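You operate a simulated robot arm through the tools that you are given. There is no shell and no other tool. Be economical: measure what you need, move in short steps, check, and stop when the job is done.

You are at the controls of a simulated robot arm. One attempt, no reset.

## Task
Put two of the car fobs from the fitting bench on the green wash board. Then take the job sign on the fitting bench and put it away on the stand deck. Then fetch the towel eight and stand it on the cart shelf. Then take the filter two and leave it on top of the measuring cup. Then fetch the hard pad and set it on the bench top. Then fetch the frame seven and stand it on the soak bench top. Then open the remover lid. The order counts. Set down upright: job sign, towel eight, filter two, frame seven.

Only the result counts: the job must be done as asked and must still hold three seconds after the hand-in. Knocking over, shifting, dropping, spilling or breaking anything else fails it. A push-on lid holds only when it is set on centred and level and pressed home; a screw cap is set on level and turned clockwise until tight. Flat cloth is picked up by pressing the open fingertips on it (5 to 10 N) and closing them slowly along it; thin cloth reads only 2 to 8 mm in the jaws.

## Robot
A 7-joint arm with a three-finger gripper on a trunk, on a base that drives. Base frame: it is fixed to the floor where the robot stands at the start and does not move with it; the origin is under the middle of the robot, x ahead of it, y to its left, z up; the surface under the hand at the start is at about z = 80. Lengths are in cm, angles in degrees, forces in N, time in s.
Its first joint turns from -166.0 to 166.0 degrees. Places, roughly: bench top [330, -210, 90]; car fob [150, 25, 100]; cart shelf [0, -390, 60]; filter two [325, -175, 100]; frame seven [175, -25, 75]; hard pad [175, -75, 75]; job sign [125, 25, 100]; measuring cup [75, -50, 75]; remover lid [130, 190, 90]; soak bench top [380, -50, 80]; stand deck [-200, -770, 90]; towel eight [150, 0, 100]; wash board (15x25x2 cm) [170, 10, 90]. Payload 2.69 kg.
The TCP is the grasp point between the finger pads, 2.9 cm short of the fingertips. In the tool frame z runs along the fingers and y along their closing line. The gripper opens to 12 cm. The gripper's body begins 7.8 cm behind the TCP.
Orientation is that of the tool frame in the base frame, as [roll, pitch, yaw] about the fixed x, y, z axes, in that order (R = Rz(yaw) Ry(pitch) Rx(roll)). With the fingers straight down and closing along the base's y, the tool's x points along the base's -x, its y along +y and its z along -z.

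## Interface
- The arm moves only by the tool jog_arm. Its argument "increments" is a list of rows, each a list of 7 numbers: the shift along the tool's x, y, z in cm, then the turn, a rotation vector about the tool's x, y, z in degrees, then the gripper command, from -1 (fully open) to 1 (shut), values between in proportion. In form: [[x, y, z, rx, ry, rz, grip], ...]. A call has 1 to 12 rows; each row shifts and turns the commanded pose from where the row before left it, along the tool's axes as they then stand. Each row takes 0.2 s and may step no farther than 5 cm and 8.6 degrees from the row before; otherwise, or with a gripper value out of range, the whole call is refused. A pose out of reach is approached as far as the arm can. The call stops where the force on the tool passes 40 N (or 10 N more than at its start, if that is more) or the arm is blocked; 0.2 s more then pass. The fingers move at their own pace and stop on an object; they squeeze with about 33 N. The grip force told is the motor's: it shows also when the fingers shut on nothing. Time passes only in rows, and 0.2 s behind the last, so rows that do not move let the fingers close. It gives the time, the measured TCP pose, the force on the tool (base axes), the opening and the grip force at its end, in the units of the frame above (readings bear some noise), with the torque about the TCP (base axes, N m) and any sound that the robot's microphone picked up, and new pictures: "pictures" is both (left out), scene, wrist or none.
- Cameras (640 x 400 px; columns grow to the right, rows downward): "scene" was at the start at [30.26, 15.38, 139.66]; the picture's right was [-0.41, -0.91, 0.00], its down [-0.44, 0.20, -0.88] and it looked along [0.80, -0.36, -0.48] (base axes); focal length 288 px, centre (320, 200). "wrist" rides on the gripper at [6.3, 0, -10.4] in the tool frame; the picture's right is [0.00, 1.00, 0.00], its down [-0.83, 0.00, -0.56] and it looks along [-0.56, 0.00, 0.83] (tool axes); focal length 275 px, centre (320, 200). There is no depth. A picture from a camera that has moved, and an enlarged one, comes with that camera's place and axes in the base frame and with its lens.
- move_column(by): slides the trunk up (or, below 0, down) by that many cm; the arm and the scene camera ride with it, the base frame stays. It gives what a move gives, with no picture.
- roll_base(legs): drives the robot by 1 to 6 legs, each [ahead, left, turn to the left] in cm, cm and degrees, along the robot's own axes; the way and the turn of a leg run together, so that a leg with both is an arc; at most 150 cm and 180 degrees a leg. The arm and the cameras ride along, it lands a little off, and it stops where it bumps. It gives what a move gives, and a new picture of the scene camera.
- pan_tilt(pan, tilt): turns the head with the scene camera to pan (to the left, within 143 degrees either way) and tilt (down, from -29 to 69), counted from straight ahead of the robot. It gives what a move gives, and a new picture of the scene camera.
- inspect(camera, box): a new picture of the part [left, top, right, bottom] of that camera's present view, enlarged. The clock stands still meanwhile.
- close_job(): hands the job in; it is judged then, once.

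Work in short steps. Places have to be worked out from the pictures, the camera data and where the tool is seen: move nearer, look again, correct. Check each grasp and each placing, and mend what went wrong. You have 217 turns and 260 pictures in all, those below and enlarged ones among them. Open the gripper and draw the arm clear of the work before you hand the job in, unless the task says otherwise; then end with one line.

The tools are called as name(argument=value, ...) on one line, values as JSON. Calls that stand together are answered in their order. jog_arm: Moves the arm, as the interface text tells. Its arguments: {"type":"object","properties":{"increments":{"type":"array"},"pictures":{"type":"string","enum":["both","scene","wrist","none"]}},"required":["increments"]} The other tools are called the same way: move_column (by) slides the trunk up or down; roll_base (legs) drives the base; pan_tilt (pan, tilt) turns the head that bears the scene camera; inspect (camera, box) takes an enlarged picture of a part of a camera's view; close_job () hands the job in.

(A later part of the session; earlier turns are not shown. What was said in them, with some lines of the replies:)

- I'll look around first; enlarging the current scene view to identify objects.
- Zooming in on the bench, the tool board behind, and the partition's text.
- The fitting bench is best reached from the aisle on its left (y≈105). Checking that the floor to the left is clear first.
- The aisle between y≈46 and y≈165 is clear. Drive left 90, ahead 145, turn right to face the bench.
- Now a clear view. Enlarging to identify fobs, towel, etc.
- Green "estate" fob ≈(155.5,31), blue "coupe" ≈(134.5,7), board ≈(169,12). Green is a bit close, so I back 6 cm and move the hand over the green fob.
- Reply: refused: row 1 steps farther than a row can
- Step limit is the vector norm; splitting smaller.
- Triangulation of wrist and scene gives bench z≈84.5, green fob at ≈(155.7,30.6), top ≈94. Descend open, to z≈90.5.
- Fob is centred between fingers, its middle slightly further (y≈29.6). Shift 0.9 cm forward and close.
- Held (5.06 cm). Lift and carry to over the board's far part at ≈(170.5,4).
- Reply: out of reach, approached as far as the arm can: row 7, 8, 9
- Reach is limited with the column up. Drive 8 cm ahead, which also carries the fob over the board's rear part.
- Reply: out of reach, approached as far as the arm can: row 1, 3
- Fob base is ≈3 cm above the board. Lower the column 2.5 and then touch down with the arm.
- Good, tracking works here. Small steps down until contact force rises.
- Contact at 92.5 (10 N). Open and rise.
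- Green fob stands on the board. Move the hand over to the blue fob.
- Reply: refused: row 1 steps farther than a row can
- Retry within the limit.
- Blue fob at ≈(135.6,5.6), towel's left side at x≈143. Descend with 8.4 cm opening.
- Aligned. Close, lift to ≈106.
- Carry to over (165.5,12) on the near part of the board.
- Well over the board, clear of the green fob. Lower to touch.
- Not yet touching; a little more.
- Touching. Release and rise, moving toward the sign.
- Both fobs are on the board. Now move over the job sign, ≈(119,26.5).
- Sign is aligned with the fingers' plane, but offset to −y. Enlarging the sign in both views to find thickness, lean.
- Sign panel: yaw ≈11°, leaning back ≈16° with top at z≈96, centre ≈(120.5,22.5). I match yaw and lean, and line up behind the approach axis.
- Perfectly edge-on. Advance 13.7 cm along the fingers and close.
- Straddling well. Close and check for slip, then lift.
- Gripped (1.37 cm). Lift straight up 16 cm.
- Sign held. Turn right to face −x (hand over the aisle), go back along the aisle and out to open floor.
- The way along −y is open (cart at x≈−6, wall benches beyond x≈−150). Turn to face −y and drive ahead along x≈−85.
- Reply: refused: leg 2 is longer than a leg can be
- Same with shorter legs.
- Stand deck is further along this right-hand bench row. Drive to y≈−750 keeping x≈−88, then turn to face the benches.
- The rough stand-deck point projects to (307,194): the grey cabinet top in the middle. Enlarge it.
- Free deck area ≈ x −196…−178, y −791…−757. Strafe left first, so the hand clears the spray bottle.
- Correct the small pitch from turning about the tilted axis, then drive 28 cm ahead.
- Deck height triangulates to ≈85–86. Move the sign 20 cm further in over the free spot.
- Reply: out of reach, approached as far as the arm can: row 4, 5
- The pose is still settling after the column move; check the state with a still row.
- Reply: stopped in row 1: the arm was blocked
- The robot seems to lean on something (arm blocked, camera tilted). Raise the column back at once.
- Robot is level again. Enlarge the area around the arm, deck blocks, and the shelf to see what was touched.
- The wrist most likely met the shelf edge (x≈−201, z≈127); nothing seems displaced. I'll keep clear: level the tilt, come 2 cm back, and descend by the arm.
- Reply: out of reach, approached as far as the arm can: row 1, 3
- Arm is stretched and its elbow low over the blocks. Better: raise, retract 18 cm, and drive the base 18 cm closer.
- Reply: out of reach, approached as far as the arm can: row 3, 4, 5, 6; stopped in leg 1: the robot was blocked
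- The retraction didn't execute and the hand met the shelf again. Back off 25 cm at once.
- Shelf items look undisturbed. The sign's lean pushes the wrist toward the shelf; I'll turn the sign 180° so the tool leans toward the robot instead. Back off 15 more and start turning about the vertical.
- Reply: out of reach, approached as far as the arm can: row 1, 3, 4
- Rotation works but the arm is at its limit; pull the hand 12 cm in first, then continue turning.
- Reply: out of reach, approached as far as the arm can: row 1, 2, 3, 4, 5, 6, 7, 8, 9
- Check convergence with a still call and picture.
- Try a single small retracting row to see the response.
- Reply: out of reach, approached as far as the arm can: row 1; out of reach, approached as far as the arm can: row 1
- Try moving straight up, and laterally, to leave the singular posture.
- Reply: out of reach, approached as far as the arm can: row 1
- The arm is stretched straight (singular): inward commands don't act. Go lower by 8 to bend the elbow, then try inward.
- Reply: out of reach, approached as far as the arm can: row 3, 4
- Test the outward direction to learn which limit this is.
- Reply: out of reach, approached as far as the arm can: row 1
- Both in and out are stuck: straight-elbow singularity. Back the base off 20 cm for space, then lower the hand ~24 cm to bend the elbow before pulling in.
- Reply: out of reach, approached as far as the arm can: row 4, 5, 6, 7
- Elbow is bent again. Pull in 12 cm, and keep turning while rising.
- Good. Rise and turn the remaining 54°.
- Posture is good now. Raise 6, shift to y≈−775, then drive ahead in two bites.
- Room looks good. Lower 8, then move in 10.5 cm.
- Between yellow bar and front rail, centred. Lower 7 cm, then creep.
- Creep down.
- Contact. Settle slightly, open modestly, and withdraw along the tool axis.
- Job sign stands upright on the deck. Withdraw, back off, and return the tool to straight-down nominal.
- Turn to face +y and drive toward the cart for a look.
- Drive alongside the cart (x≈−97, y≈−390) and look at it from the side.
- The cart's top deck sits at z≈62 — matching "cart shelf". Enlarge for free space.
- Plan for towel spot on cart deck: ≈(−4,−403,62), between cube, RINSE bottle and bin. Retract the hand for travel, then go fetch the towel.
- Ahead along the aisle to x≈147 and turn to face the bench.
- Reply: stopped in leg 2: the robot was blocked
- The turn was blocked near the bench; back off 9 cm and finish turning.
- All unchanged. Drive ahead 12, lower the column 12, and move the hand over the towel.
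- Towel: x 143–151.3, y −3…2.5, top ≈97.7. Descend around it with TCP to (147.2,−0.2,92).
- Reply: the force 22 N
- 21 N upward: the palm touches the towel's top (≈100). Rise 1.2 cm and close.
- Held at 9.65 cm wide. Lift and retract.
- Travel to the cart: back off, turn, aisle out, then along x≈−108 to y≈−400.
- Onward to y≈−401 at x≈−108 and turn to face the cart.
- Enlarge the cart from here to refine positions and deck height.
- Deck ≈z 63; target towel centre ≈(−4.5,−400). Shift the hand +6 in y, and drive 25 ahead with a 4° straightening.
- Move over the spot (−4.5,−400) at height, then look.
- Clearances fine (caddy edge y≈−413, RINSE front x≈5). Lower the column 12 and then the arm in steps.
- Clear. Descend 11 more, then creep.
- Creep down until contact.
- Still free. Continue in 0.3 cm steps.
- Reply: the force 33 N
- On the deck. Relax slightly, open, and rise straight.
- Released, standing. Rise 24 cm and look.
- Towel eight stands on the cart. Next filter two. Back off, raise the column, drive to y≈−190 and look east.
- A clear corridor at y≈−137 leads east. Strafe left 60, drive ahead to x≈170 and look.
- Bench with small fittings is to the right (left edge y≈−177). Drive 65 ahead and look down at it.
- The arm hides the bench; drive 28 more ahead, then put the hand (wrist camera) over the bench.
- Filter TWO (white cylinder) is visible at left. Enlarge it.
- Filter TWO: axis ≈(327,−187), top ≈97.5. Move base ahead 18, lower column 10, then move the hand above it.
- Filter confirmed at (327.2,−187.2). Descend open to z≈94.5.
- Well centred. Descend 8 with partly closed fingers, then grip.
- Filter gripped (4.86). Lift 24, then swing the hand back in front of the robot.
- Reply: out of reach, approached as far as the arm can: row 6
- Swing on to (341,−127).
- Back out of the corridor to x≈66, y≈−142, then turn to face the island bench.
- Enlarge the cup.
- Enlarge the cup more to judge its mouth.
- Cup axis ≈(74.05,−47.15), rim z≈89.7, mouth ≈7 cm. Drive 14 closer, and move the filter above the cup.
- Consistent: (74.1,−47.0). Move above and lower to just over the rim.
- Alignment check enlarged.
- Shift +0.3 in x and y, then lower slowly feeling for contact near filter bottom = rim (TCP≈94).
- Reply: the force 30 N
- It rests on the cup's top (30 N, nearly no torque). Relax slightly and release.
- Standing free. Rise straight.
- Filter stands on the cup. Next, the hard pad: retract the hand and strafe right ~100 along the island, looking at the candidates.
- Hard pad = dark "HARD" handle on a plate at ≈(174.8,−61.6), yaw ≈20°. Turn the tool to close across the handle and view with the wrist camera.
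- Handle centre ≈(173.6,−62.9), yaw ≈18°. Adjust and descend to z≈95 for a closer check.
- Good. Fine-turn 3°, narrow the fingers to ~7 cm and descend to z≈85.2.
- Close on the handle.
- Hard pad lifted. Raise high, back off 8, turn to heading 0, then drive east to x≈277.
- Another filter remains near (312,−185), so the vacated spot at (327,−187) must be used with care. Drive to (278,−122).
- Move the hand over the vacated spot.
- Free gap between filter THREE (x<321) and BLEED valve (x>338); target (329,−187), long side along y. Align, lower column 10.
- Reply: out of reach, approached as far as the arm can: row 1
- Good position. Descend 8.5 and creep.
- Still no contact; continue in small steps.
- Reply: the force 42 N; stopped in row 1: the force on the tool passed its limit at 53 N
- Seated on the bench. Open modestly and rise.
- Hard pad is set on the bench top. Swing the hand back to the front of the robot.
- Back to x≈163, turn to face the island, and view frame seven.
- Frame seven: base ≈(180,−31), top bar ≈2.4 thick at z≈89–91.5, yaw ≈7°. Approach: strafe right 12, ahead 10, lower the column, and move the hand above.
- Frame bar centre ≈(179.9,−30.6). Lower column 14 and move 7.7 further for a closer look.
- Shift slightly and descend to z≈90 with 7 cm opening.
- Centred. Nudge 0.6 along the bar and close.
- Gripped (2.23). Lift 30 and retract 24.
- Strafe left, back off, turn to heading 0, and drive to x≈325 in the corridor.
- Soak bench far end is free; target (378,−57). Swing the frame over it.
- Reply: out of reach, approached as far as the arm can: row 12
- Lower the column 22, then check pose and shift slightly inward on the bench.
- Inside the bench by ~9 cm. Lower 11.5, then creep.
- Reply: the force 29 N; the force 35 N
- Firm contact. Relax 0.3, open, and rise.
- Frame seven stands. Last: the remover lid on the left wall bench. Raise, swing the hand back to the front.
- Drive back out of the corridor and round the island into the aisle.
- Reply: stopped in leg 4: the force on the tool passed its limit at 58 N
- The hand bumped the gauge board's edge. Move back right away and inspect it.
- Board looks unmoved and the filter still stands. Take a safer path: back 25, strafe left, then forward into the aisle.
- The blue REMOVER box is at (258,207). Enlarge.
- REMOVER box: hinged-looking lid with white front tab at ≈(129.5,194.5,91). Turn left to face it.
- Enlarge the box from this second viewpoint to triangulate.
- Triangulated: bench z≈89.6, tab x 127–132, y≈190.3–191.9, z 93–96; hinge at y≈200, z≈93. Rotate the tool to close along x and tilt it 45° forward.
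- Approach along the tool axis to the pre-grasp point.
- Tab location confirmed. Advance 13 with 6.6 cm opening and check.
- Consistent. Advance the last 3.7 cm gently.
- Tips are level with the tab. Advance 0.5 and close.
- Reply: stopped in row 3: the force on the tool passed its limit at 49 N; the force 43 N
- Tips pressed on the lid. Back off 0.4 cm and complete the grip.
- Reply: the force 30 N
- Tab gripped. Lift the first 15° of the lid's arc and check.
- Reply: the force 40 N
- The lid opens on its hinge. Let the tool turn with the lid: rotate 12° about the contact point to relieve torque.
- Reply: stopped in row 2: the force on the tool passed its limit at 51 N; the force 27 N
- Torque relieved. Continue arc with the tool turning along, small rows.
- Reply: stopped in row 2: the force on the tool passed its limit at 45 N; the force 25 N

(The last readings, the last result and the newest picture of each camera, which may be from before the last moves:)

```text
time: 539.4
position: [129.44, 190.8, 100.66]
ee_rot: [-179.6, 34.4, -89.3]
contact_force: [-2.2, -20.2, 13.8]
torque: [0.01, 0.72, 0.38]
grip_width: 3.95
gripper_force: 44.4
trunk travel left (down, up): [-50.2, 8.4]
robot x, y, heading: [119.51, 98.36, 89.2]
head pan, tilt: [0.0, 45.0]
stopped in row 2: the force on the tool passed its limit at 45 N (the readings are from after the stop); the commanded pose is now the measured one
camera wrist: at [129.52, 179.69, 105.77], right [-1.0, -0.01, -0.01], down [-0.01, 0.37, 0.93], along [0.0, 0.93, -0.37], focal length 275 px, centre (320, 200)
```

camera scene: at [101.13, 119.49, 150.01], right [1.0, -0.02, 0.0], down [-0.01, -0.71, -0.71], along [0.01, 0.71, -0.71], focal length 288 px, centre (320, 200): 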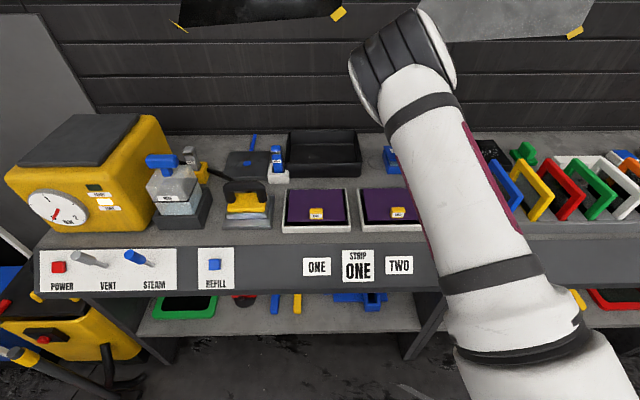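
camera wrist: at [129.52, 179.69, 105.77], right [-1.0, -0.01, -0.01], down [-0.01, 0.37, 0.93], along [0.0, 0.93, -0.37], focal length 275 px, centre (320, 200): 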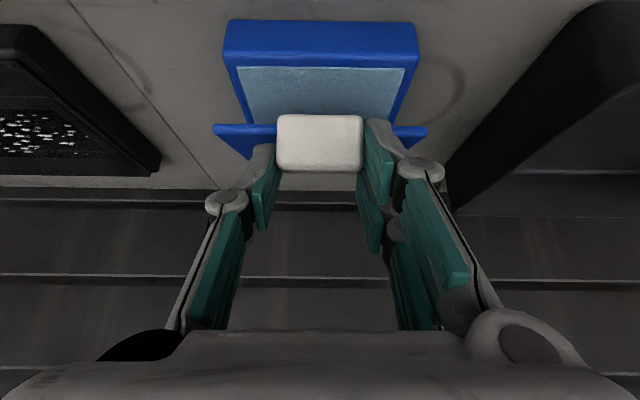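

Reaction pushes the tool outward; ease out 0.4 along the tool axis, then continue in small arc rows.

jog_arm(increments=[[0, 0, -0.4, 0, 0, 0, 1]], pictures="none")

jog_arm(increments=[[-0.5, 0, -0.25, 0, 3, 0, 1], [-0.5, 0, -0.2, 0, 3, 0, 1]], pictures="none")

```text
time: 539.8
position: [129.61, 190.79, 100.65]
ee_rot: [-179.4, 34.2, -89.4]
contact_force: [3.4, 8.3, -8.1]
torque: [-0.12, 0.29, -0.13]
grip_width: 3.95
gripper_force: 44.8
trunk travel left (down, up): [-50.2, 8.4]
robot x, y, heading: [119.98, 98.55, 89.0]
head pan, tilt: [0.0, 45.0]
```

```text
time: 540.4
position: [129.49, 191.54, 101.75]
ee_rot: [-179.3, 28.2, -89.5]
contact_force: [6.3, 22.6, -14.2]
torque: [0.49, 0.33, -0.18]
grip_width: 3.93
gripper_force: 45.3
trunk travel left (down, up): [-50.2, 8.4]
robot x, y, heading: [119.48, 98.78, 89.0]
head pan, tilt: [0.0, 45.0]
```

Now slightly pulled outward. Continue with a bit more inward component.

jog_arm(increments=[[-1.1, 0, 0.0, 0, 5, 0, 1], [-1.1, 0, -0.2, 0, 5, 0, 1]], pictures="wrist")

```text
time: 541.0
position: [129.59, 193.07, 103.17]
ee_rot: [-179.4, 18.2, -89.4]
contact_force: [-0.5, -10.4, 18.2]
torque: [0.42, 0.23, -0.14]
grip_width: 3.96
gripper_force: 44.8
trunk travel left (down, up): [-50.2, 8.4]
robot x, y, heading: [119.58, 98.68, 88.8]
head pan, tilt: [0.0, 45.0]
camera wrist: at [129.46, 183.81, 111.17], right [-1.0, -0.01, -0.01], down [-0.01, 0.61, 0.79], along [0.0, 0.79, -0.61], focal length 275 px, centre (320, 200)
```

wrist: 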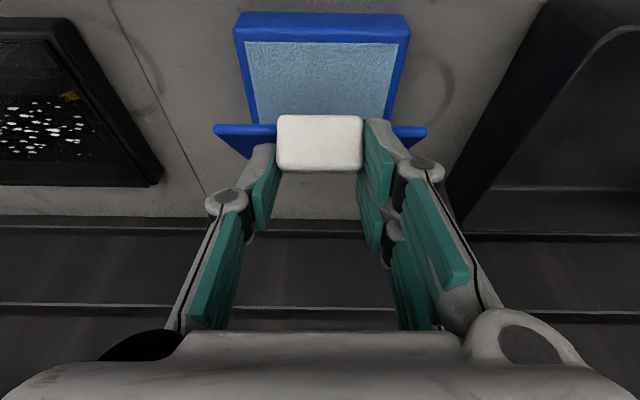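

Good progress (~50°). Continue.

jog_arm(increments=[[-1.2, 0, -0.4, 0, 5, 0, 1], [-1.2, 0, -0.33, 0, 5, 0, 1]], pictures="none")

jog_arm(increments=[[-1.2, 0, -0.2, 0, 5, 0, 1], [-1.2, 0, -0.15, 0, 5, 0, 1]], pictures="wrist")

```text
time: 541.5
position: [129.5, 194.04, 103.89]
ee_rot: [-179.6, 12.3, -89.5]
contact_force: [-4.0, -16.0, 12.6]
torque: [-0.69, 0.34, -0.37]
grip_width: 3.93
gripper_force: 44.6
out of reach, approached as far as the arm can: row 2
trunk travel left (down, up): [-50.2, 8.4]
robot x, y, heading: [119.12, 98.28, 89.1]
head pan, tilt: [0.0, 45.0]
stopped in row 2: the force on the tool passed its limit at 44 N (the readings are from after the stop); the commanded pose is now the measured one
```

```text
time: 542.1
position: [129.47, 192.88, 103.09]
ee_rot: [-179.1, 3.6, -89.9]
contact_force: [4.2, 22.0, -20.1]
torque: [0.51, -0.02, -0.26]
grip_width: 3.94
gripper_force: 45.6
out of reach, approached as far as the arm can: row 1, 2
trunk travel left (down, up): [-50.2, 8.4]
robot x, y, heading: [119.26, 98.59, 88.8]
head pan, tilt: [0.0, 45.0]
stopped in row 2: the force on the tool passed its limit at 54 N (the readings are from after the stop); the commanded pose is now the measured one
camera wrist: at [129.32, 185.95, 113.18], right [-1.0, -0.01, -0.02], down [-0.01, 0.79, 0.61], along [0.01, 0.61, -0.79], focal length 275 px, centre (320, 200)
```

wrist: 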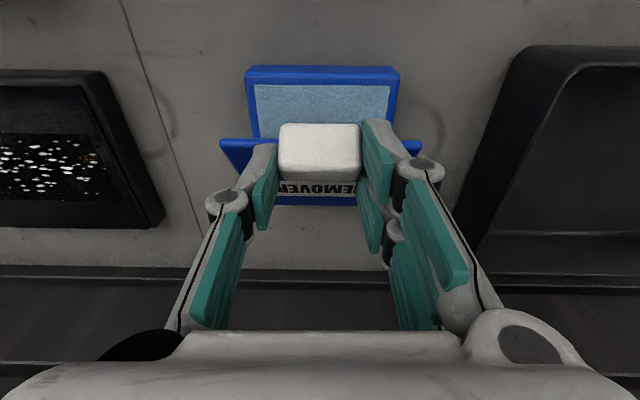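

The arm runs out of reach with the tool upright. Tilt the tool forward again about the contact point (pads pivot on the tab), holding the lid.

jog_arm(increments=[[0.23, 0, 0, 0, -5, 0, 1], [0.23, 0, 0, 0, -5, 0, 1], [0.23, 0, 0, 0, -5, 0, 1]], pictures="none")

```text
time: 542.9
position: [129.5, 191.9, 103.31]
ee_rot: [-178.9, 18.3, -89.6]
contact_force: [2.1, -3.6, -14.0]
torque: [-1.5, 0.48, -0.75]
grip_width: 3.98
gripper_force: 45.3
trunk travel left (down, up): [-50.2, 8.4]
robot x, y, heading: [119.54, 99.07, 88.9]
head pan, tilt: [0.0, 45.0]
```

Continue tilting.

jog_arm(increments=[[0.23, 0, 0, 0, -5, 0, 1], [0.23, 0, 0.05, 0, -5, 0, 1], [0.23, 0, 0.05, 0, -5, 0, 1], [0.23, 0, 0.05, 0, -5, 0, 1]], pictures="wrist")

```text
time: 543.9
position: [129.47, 191.18, 102.86]
ee_rot: [-178.9, 38.5, -89.1]
contact_force: [4.0, -16.3, -3.2]
torque: [-1.77, 0.92, -0.87]
grip_width: 3.98
gripper_force: 44.5
trunk travel left (down, up): [-50.2, 8.4]
robot x, y, heading: [119.43, 98.59, 88.7]
head pan, tilt: [0.0, 45.0]
camera wrist: at [129.44, 179.68, 107.14], right [-1.0, -0.01, -0.02], down [-0.02, 0.3, 0.95], along [0.0, 0.95, -0.3], focal length 275 px, centre (320, 200)
```

wrist: 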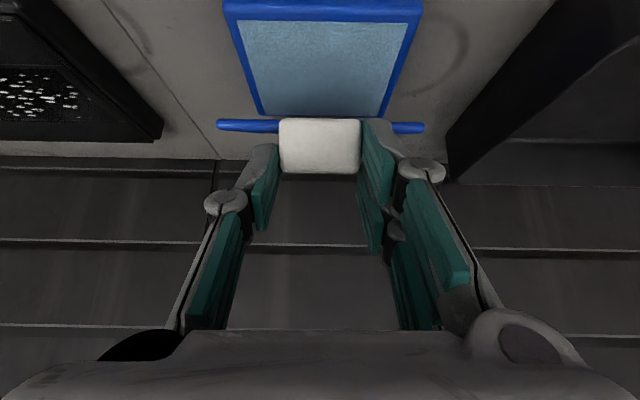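

Now ~48° with the tool tilted 38°. Continue the arc at fixed tilt.

jog_arm(increments=[[-1.03, 0, -0.03, 0, 0, 0, 1], [-1.03, 0, 0.08, 0, 0, 0, 1], [-1.01, 0, 0.19, 0, 0, 0, 1]], pictures="wrist")

```text
time: 544.7
position: [129.49, 193.69, 104.88]
ee_rot: [-178.8, 38.7, -89.0]
contact_force: [5.4, -28.0, 15.7]
torque: [-2.04, 0.74, -0.09]
grip_width: 3.96
gripper_force: 44.9
trunk travel left (down, up): [-50.2, 8.4]
robot x, y, heading: [119.47, 98.75, 89.0]
head pan, tilt: [0.0, 45.0]
camera wrist: at [129.44, 182.21, 109.06], right [-1.0, -0.01, -0.02], down [-0.02, 0.3, 0.95], along [0.0, 0.95, -0.3], focal length 275 px, centre (320, 200)
```

wrist: 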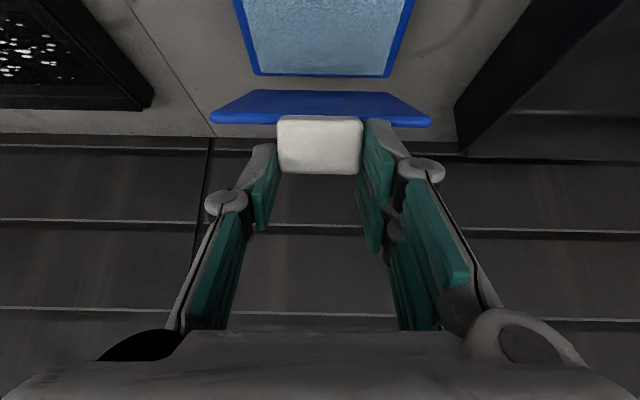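

Works; lid ≈65°. Continue.

jog_arm(increments=[[-1.0, 0, 0.1, 0, 0, 0, 1], [-0.97, 0, 0.25, 0, 0, 0, 1], [-0.9, 0, 0.35, 0, 0, 0, 1]], pictures="wrist")

```text
time: 545.1
position: [129.43, 194.11, 105.12]
ee_rot: [-178.9, 38.4, -89.3]
contact_force: [1.3, -21.3, 16.5]
torque: [-1.19, 1.21, 0.45]
grip_width: 3.97
gripper_force: 44.9
trunk travel left (down, up): [-50.2, 8.4]
robot x, y, heading: [119.55, 99.0, 88.6]
head pan, tilt: [0.0, 45.0]
stopped in row 1: the force on the tool passed its limit at 44 N (the readings are from after the stop); the commanded pose is now the measured one
camera wrist: at [129.45, 182.6, 109.41], right [-1.0, -0.01, -0.02], down [-0.02, 0.31, 0.95], along [0.0, 0.95, -0.31], focal length 275 px, centre (320, 200)
```

wrist: 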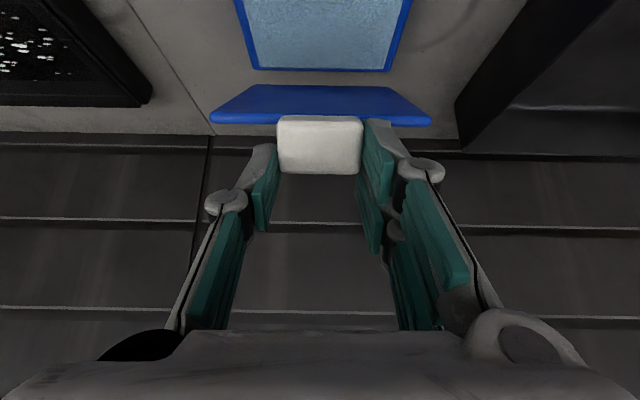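

Refit hinge ≈(200,95). Continue with an easing first row.

jog_arm(increments=[[-0.85, 0, -0.11, 0, 0, 0, 1], [-0.91, 0, 0.25, 0, 0, 0, 1], [-0.88, 0, 0.38, 0, 0, 0, 1]], pictures="none")

jog_arm(increments=[[-0.83, 0, 0.45, 0, 0, 0, 1], [-0.77, 0, 0.55, 0, 0, 0, 1]], pictures="wrist")

```text
time: 545.7
position: [129.41, 195.42, 106.03]
ee_rot: [-179.0, 38.4, -89.3]
contact_force: [-0.5, -19.1, 15.9]
torque: [-1.48, 1.24, 0.27]
grip_width: 3.95
gripper_force: 44.9
trunk travel left (down, up): [-50.2, 8.4]
robot x, y, heading: [119.39, 98.43, 88.5]
head pan, tilt: [0.0, 45.0]
stopped in row 3: the force on the tool passed its limit at 52 N (the readings are from after the stop); the commanded pose is now the measured one
```

```text
time: 546.1
position: [129.48, 195.51, 106.28]
ee_rot: [-179.2, 38.0, -89.4]
contact_force: [-1.3, -22.1, 17.8]
torque: [-1.62, 1.29, 0.43]
grip_width: 3.95
gripper_force: 44.5
trunk travel left (down, up): [-50.2, 8.4]
robot x, y, heading: [119.44, 98.55, 89.0]
head pan, tilt: [0.0, 45.0]
stopped in row 1: the force on the tool passed its limit at 45 N (the readings are from after the stop); the commanded pose is now the measured one
camera wrist: at [129.47, 184.15, 110.53], right [-1.0, -0.01, -0.01], down [-0.01, 0.31, 0.95], along [0.0, 0.95, -0.31], focal length 275 px, centre (320, 200)
```

wrist: 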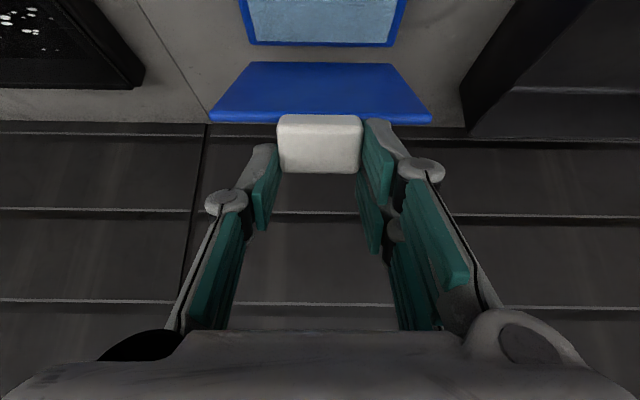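

Ease out 0.4 along the tool axis and continue.

jog_arm(increments=[[-0.3, 0, -0.4, 0, 0, 0, 1], [-0.85, 0, 0.3, 0, 0, 0, 1], [-0.8, 0, 0.35, 0, 0, 0, 1]], pictures="none")

jog_arm(increments=[[-0.2, 0, -0.3, 0, 0, 0, 1], [-0.8, 0, 0.4, 0, 0, 0, 1], [-0.75, 0, 0.5, 0, 0, 0, 1]], pictures="wrist")

```text
time: 546.9
position: [129.61, 197.44, 107.05]
ee_rot: [-179.2, 38.3, -89.3]
contact_force: [1.4, -15.0, 9.6]
torque: [-1.75, 1.19, -0.38]
grip_width: 3.98
gripper_force: 44.6
trunk travel left (down, up): [-50.2, 8.4]
robot x, y, heading: [119.61, 98.45, 88.8]
head pan, tilt: [0.0, 45.0]
```

```text
time: 547.7
position: [129.52, 199.09, 107.53]
ee_rot: [-179.3, 38.0, -89.2]
contact_force: [0.2, -10.1, -3.9]
torque: [-1.53, 0.79, -0.41]
grip_width: 3.97
gripper_force: 45.0
trunk travel left (down, up): [-50.2, 8.4]
robot x, y, heading: [119.45, 98.64, 88.8]
head pan, tilt: [0.0, 45.0]
camera wrist: at [129.46, 187.74, 111.95], right [-1.0, -0.01, -0.01], down [-0.02, 0.31, 0.95], along [0.0, 0.95, -0.31], focal length 275 px, centre (320, 200)
```

wrist: 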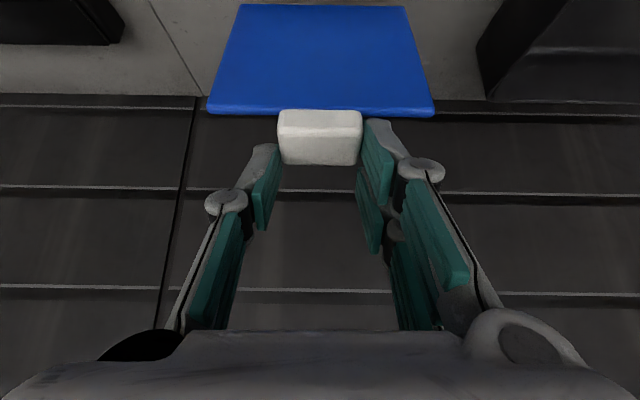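

Lid ≈95°. Push a little past, to ~110°.

jog_arm(increments=[[-0.65, 0, 0.7, 0, 0, 0, 1], [-0.58, 0, 0.77, 0, 0, 0, 1], [-0.5, 0, 0.8, 0, 0, 0, 1]], pictures="wrist")

```text
time: 548.5
position: [129.37, 201.95, 107.44]
ee_rot: [-179.1, 38.7, -89.5]
contact_force: [0.3, -5.1, 19.7]
torque: [-0.86, 0.66, -0.54]
grip_width: 4.03
gripper_force: 45.0
trunk travel left (down, up): [-50.2, 8.4]
robot x, y, heading: [119.59, 98.51, 88.9]
head pan, tilt: [0.0, 45.0]
camera wrist: at [129.44, 190.57, 111.64], right [-1.0, 0.0, -0.02], down [-0.02, 0.3, 0.95], along [0.0, 0.95, -0.3], focal length 275 px, centre (320, 200)
```

wrist: 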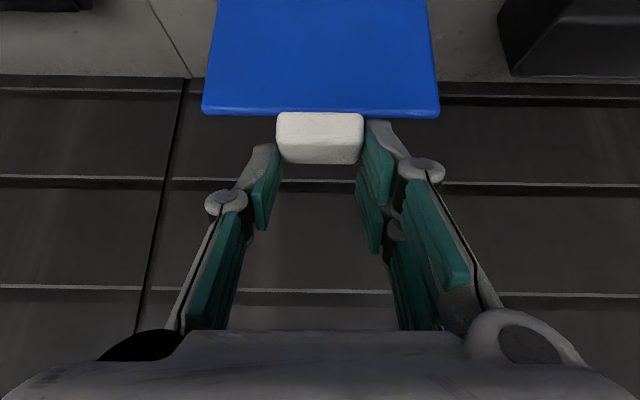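

Lid ≈110°. Release and see whether it stays open.

jog_arm(increments=[[0, 0, 0, 0, 0, 0, 0.2], [0, 0, 0, 0, 0, 0, 0], [0, 0, 0, 0, 0, 0, -0.1], [0, 0, 0, 0, 0, 0, -0.1]], pictures="wrist")

```text
time: 549.5
position: [129.54, 201.86, 106.8]
ee_rot: [-179.2, 38.0, -89.3]
contact_force: [0.0, 0.0, -0.3]
torque: [0.02, -0.02, -0.01]
grip_width: 6.61
gripper_force: 0.0
trunk travel left (down, up): [-50.2, 8.4]
robot x, y, heading: [119.91, 98.63, 89.0]
head pan, tilt: [0.0, 45.0]
camera wrist: at [129.44, 190.51, 111.19], right [-1.0, -0.01, -0.01], down [-0.02, 0.31, 0.95], along [0.0, 0.95, -0.31], focal length 275 px, centre (320, 200)
```

wrist: 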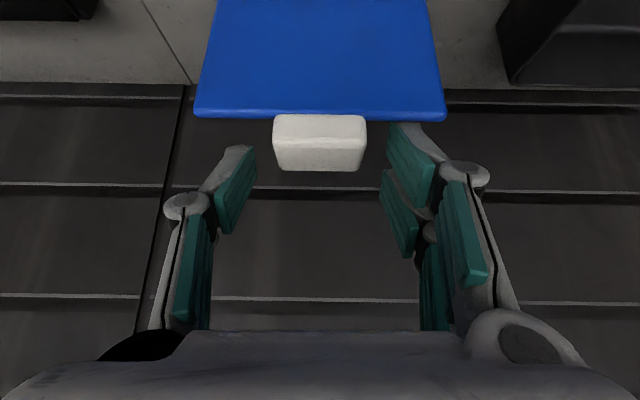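

Lid stays. Retreat along the tool axis and look.

jog_arm(increments=[[0, 0, -1, 0, 0, 0, -0.2], [0, 0, -3, 0, 0, 0, -0.2], [0, 0, -4, 0, 0, 0, -0.2], [0, 0, -4.5, 0, 0, 0, -0.2], [0, 0, -4.5, 0, 0, 0, -0.2]])

```text
time: 550.7
position: [129.35, 191.67, 120.15]
ee_rot: [-179.1, 38.1, -89.3]
contact_force: [-0.1, 0.5, -1.5]
torque: [-0.03, 0.03, -0.01]
grip_width: 7.21
gripper_force: 0.0
trunk travel left (down, up): [-50.2, 8.4]
robot x, y, heading: [119.56, 98.31, 88.9]
head pan, tilt: [0.0, 45.0]
camera scene: at [101.03, 119.57, 149.97], right [1.0, -0.02, 0.0], down [-0.01, -0.71, -0.71], along [0.01, 0.71, -0.71], focal length 288 px, centre (320, 200)
camera wrist: at [129.28, 180.29, 124.54], right [-1.0, -0.01, -0.01], down [-0.02, 0.31, 0.95], along [0.0, 0.95, -0.31], focal length 275 px, centre (320, 200)
```

scene: 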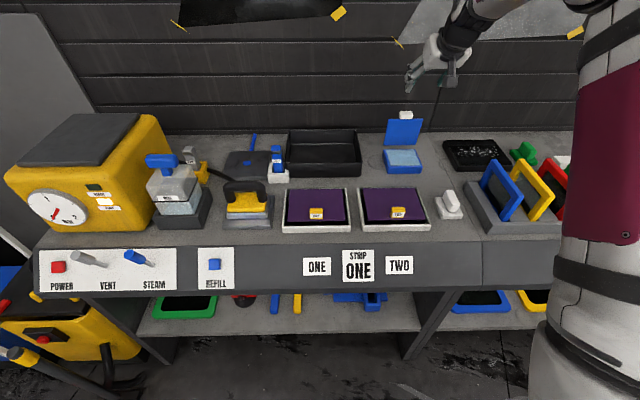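
wrist: 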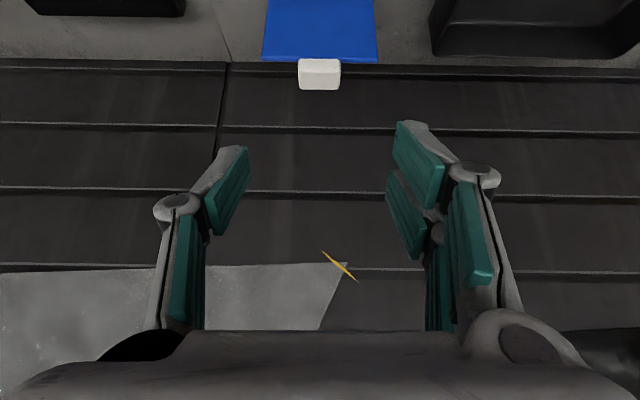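

The lid stays open and the box is in place. Draw the arm further back, and check.

jog_arm(increments=[[3.4, 0, -2.7, 0, 0, 0, -1], [3.4, 0, -2.7, 0, 0, 0, -1], [3.4, 0, -2.7, 0, 0, 0, -1], [3.4, 0, -2.7, 0, 0, 0, -1], [3.4, 0, -2.7, 0, 0, 0, -1]], pictures="none")

inspect(camera="scene", box=[360, 100, 460, 190])

pan_tilt(pan=143, tilt=35)

```text
time: 551.9
position: [129.19, 169.79, 120.3]
ee_rot: [-179.2, 38.0, -89.2]
contact_force: [0.0, -0.2, -0.7]
torque: [0.0, 0.01, 0.0]
grip_width: 12.01
gripper_force: 0.1
trunk travel left (down, up): [-50.2, 8.4]
robot x, y, heading: [119.66, 98.45, 88.7]
head pan, tilt: [0.0, 45.0]
```

```text
4.44 times, centred on (410, 145) of scene
camera zoom: at [101.04, 119.57, 149.97], right [1.0, -0.02, 0.0], down [-0.01, -0.71, -0.71], along [0.01, 0.71, -0.71], focal length 1282 px, centre (-80, 444)
```

zoom: 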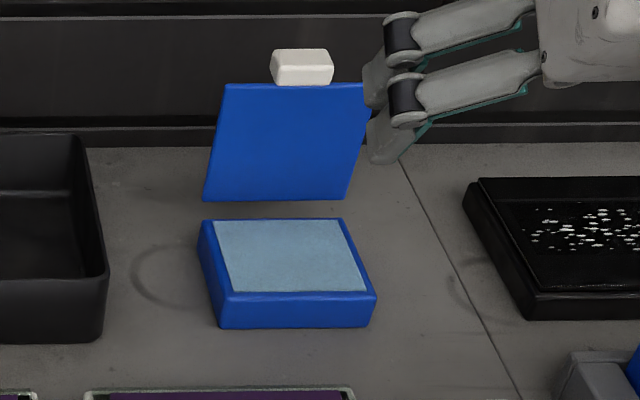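

```text
time: 554.1
position: [129.28, 169.85, 120.37]
ee_rot: [-179.2, 37.9, -89.2]
contact_force: [0.1, 0.3, 0.3]
torque: [-0.01, -0.02, -0.02]
grip_width: 12.02
gripper_force: 0.1
trunk travel left (down, up): [-50.2, 8.4]
robot x, y, heading: [119.62, 98.56, 88.9]
head pan, tilt: [143.0, 35.0]
camera scene: at [95.43, 104.47, 151.46], right [-0.79, 0.62, 0.0], down [0.35, 0.45, -0.82], along [-0.51, -0.64, -0.57], focal length 288 px, centre (320, 200)
```

scene: 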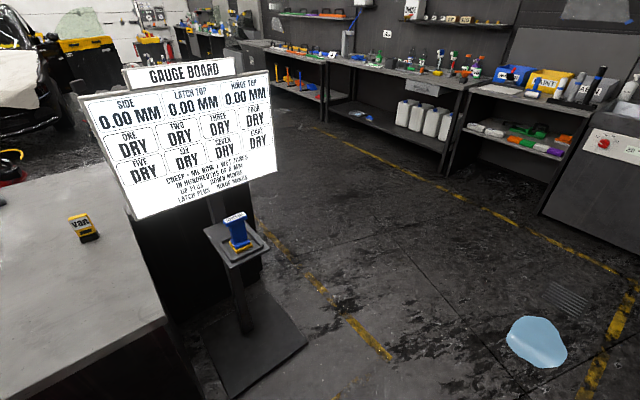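

Everything is in place: the lid is open, the gauge board and squeegee stand as before, the gripper is open and the arm is clear. Handing in.

close_job()

```text
The job is handed in.
```

All seven steps are done in the order given and the job is handed in. On the way the hand bumped the shelf above the stand deck twice and the gauge board once; nothing looked moved in the pictures afterwards.
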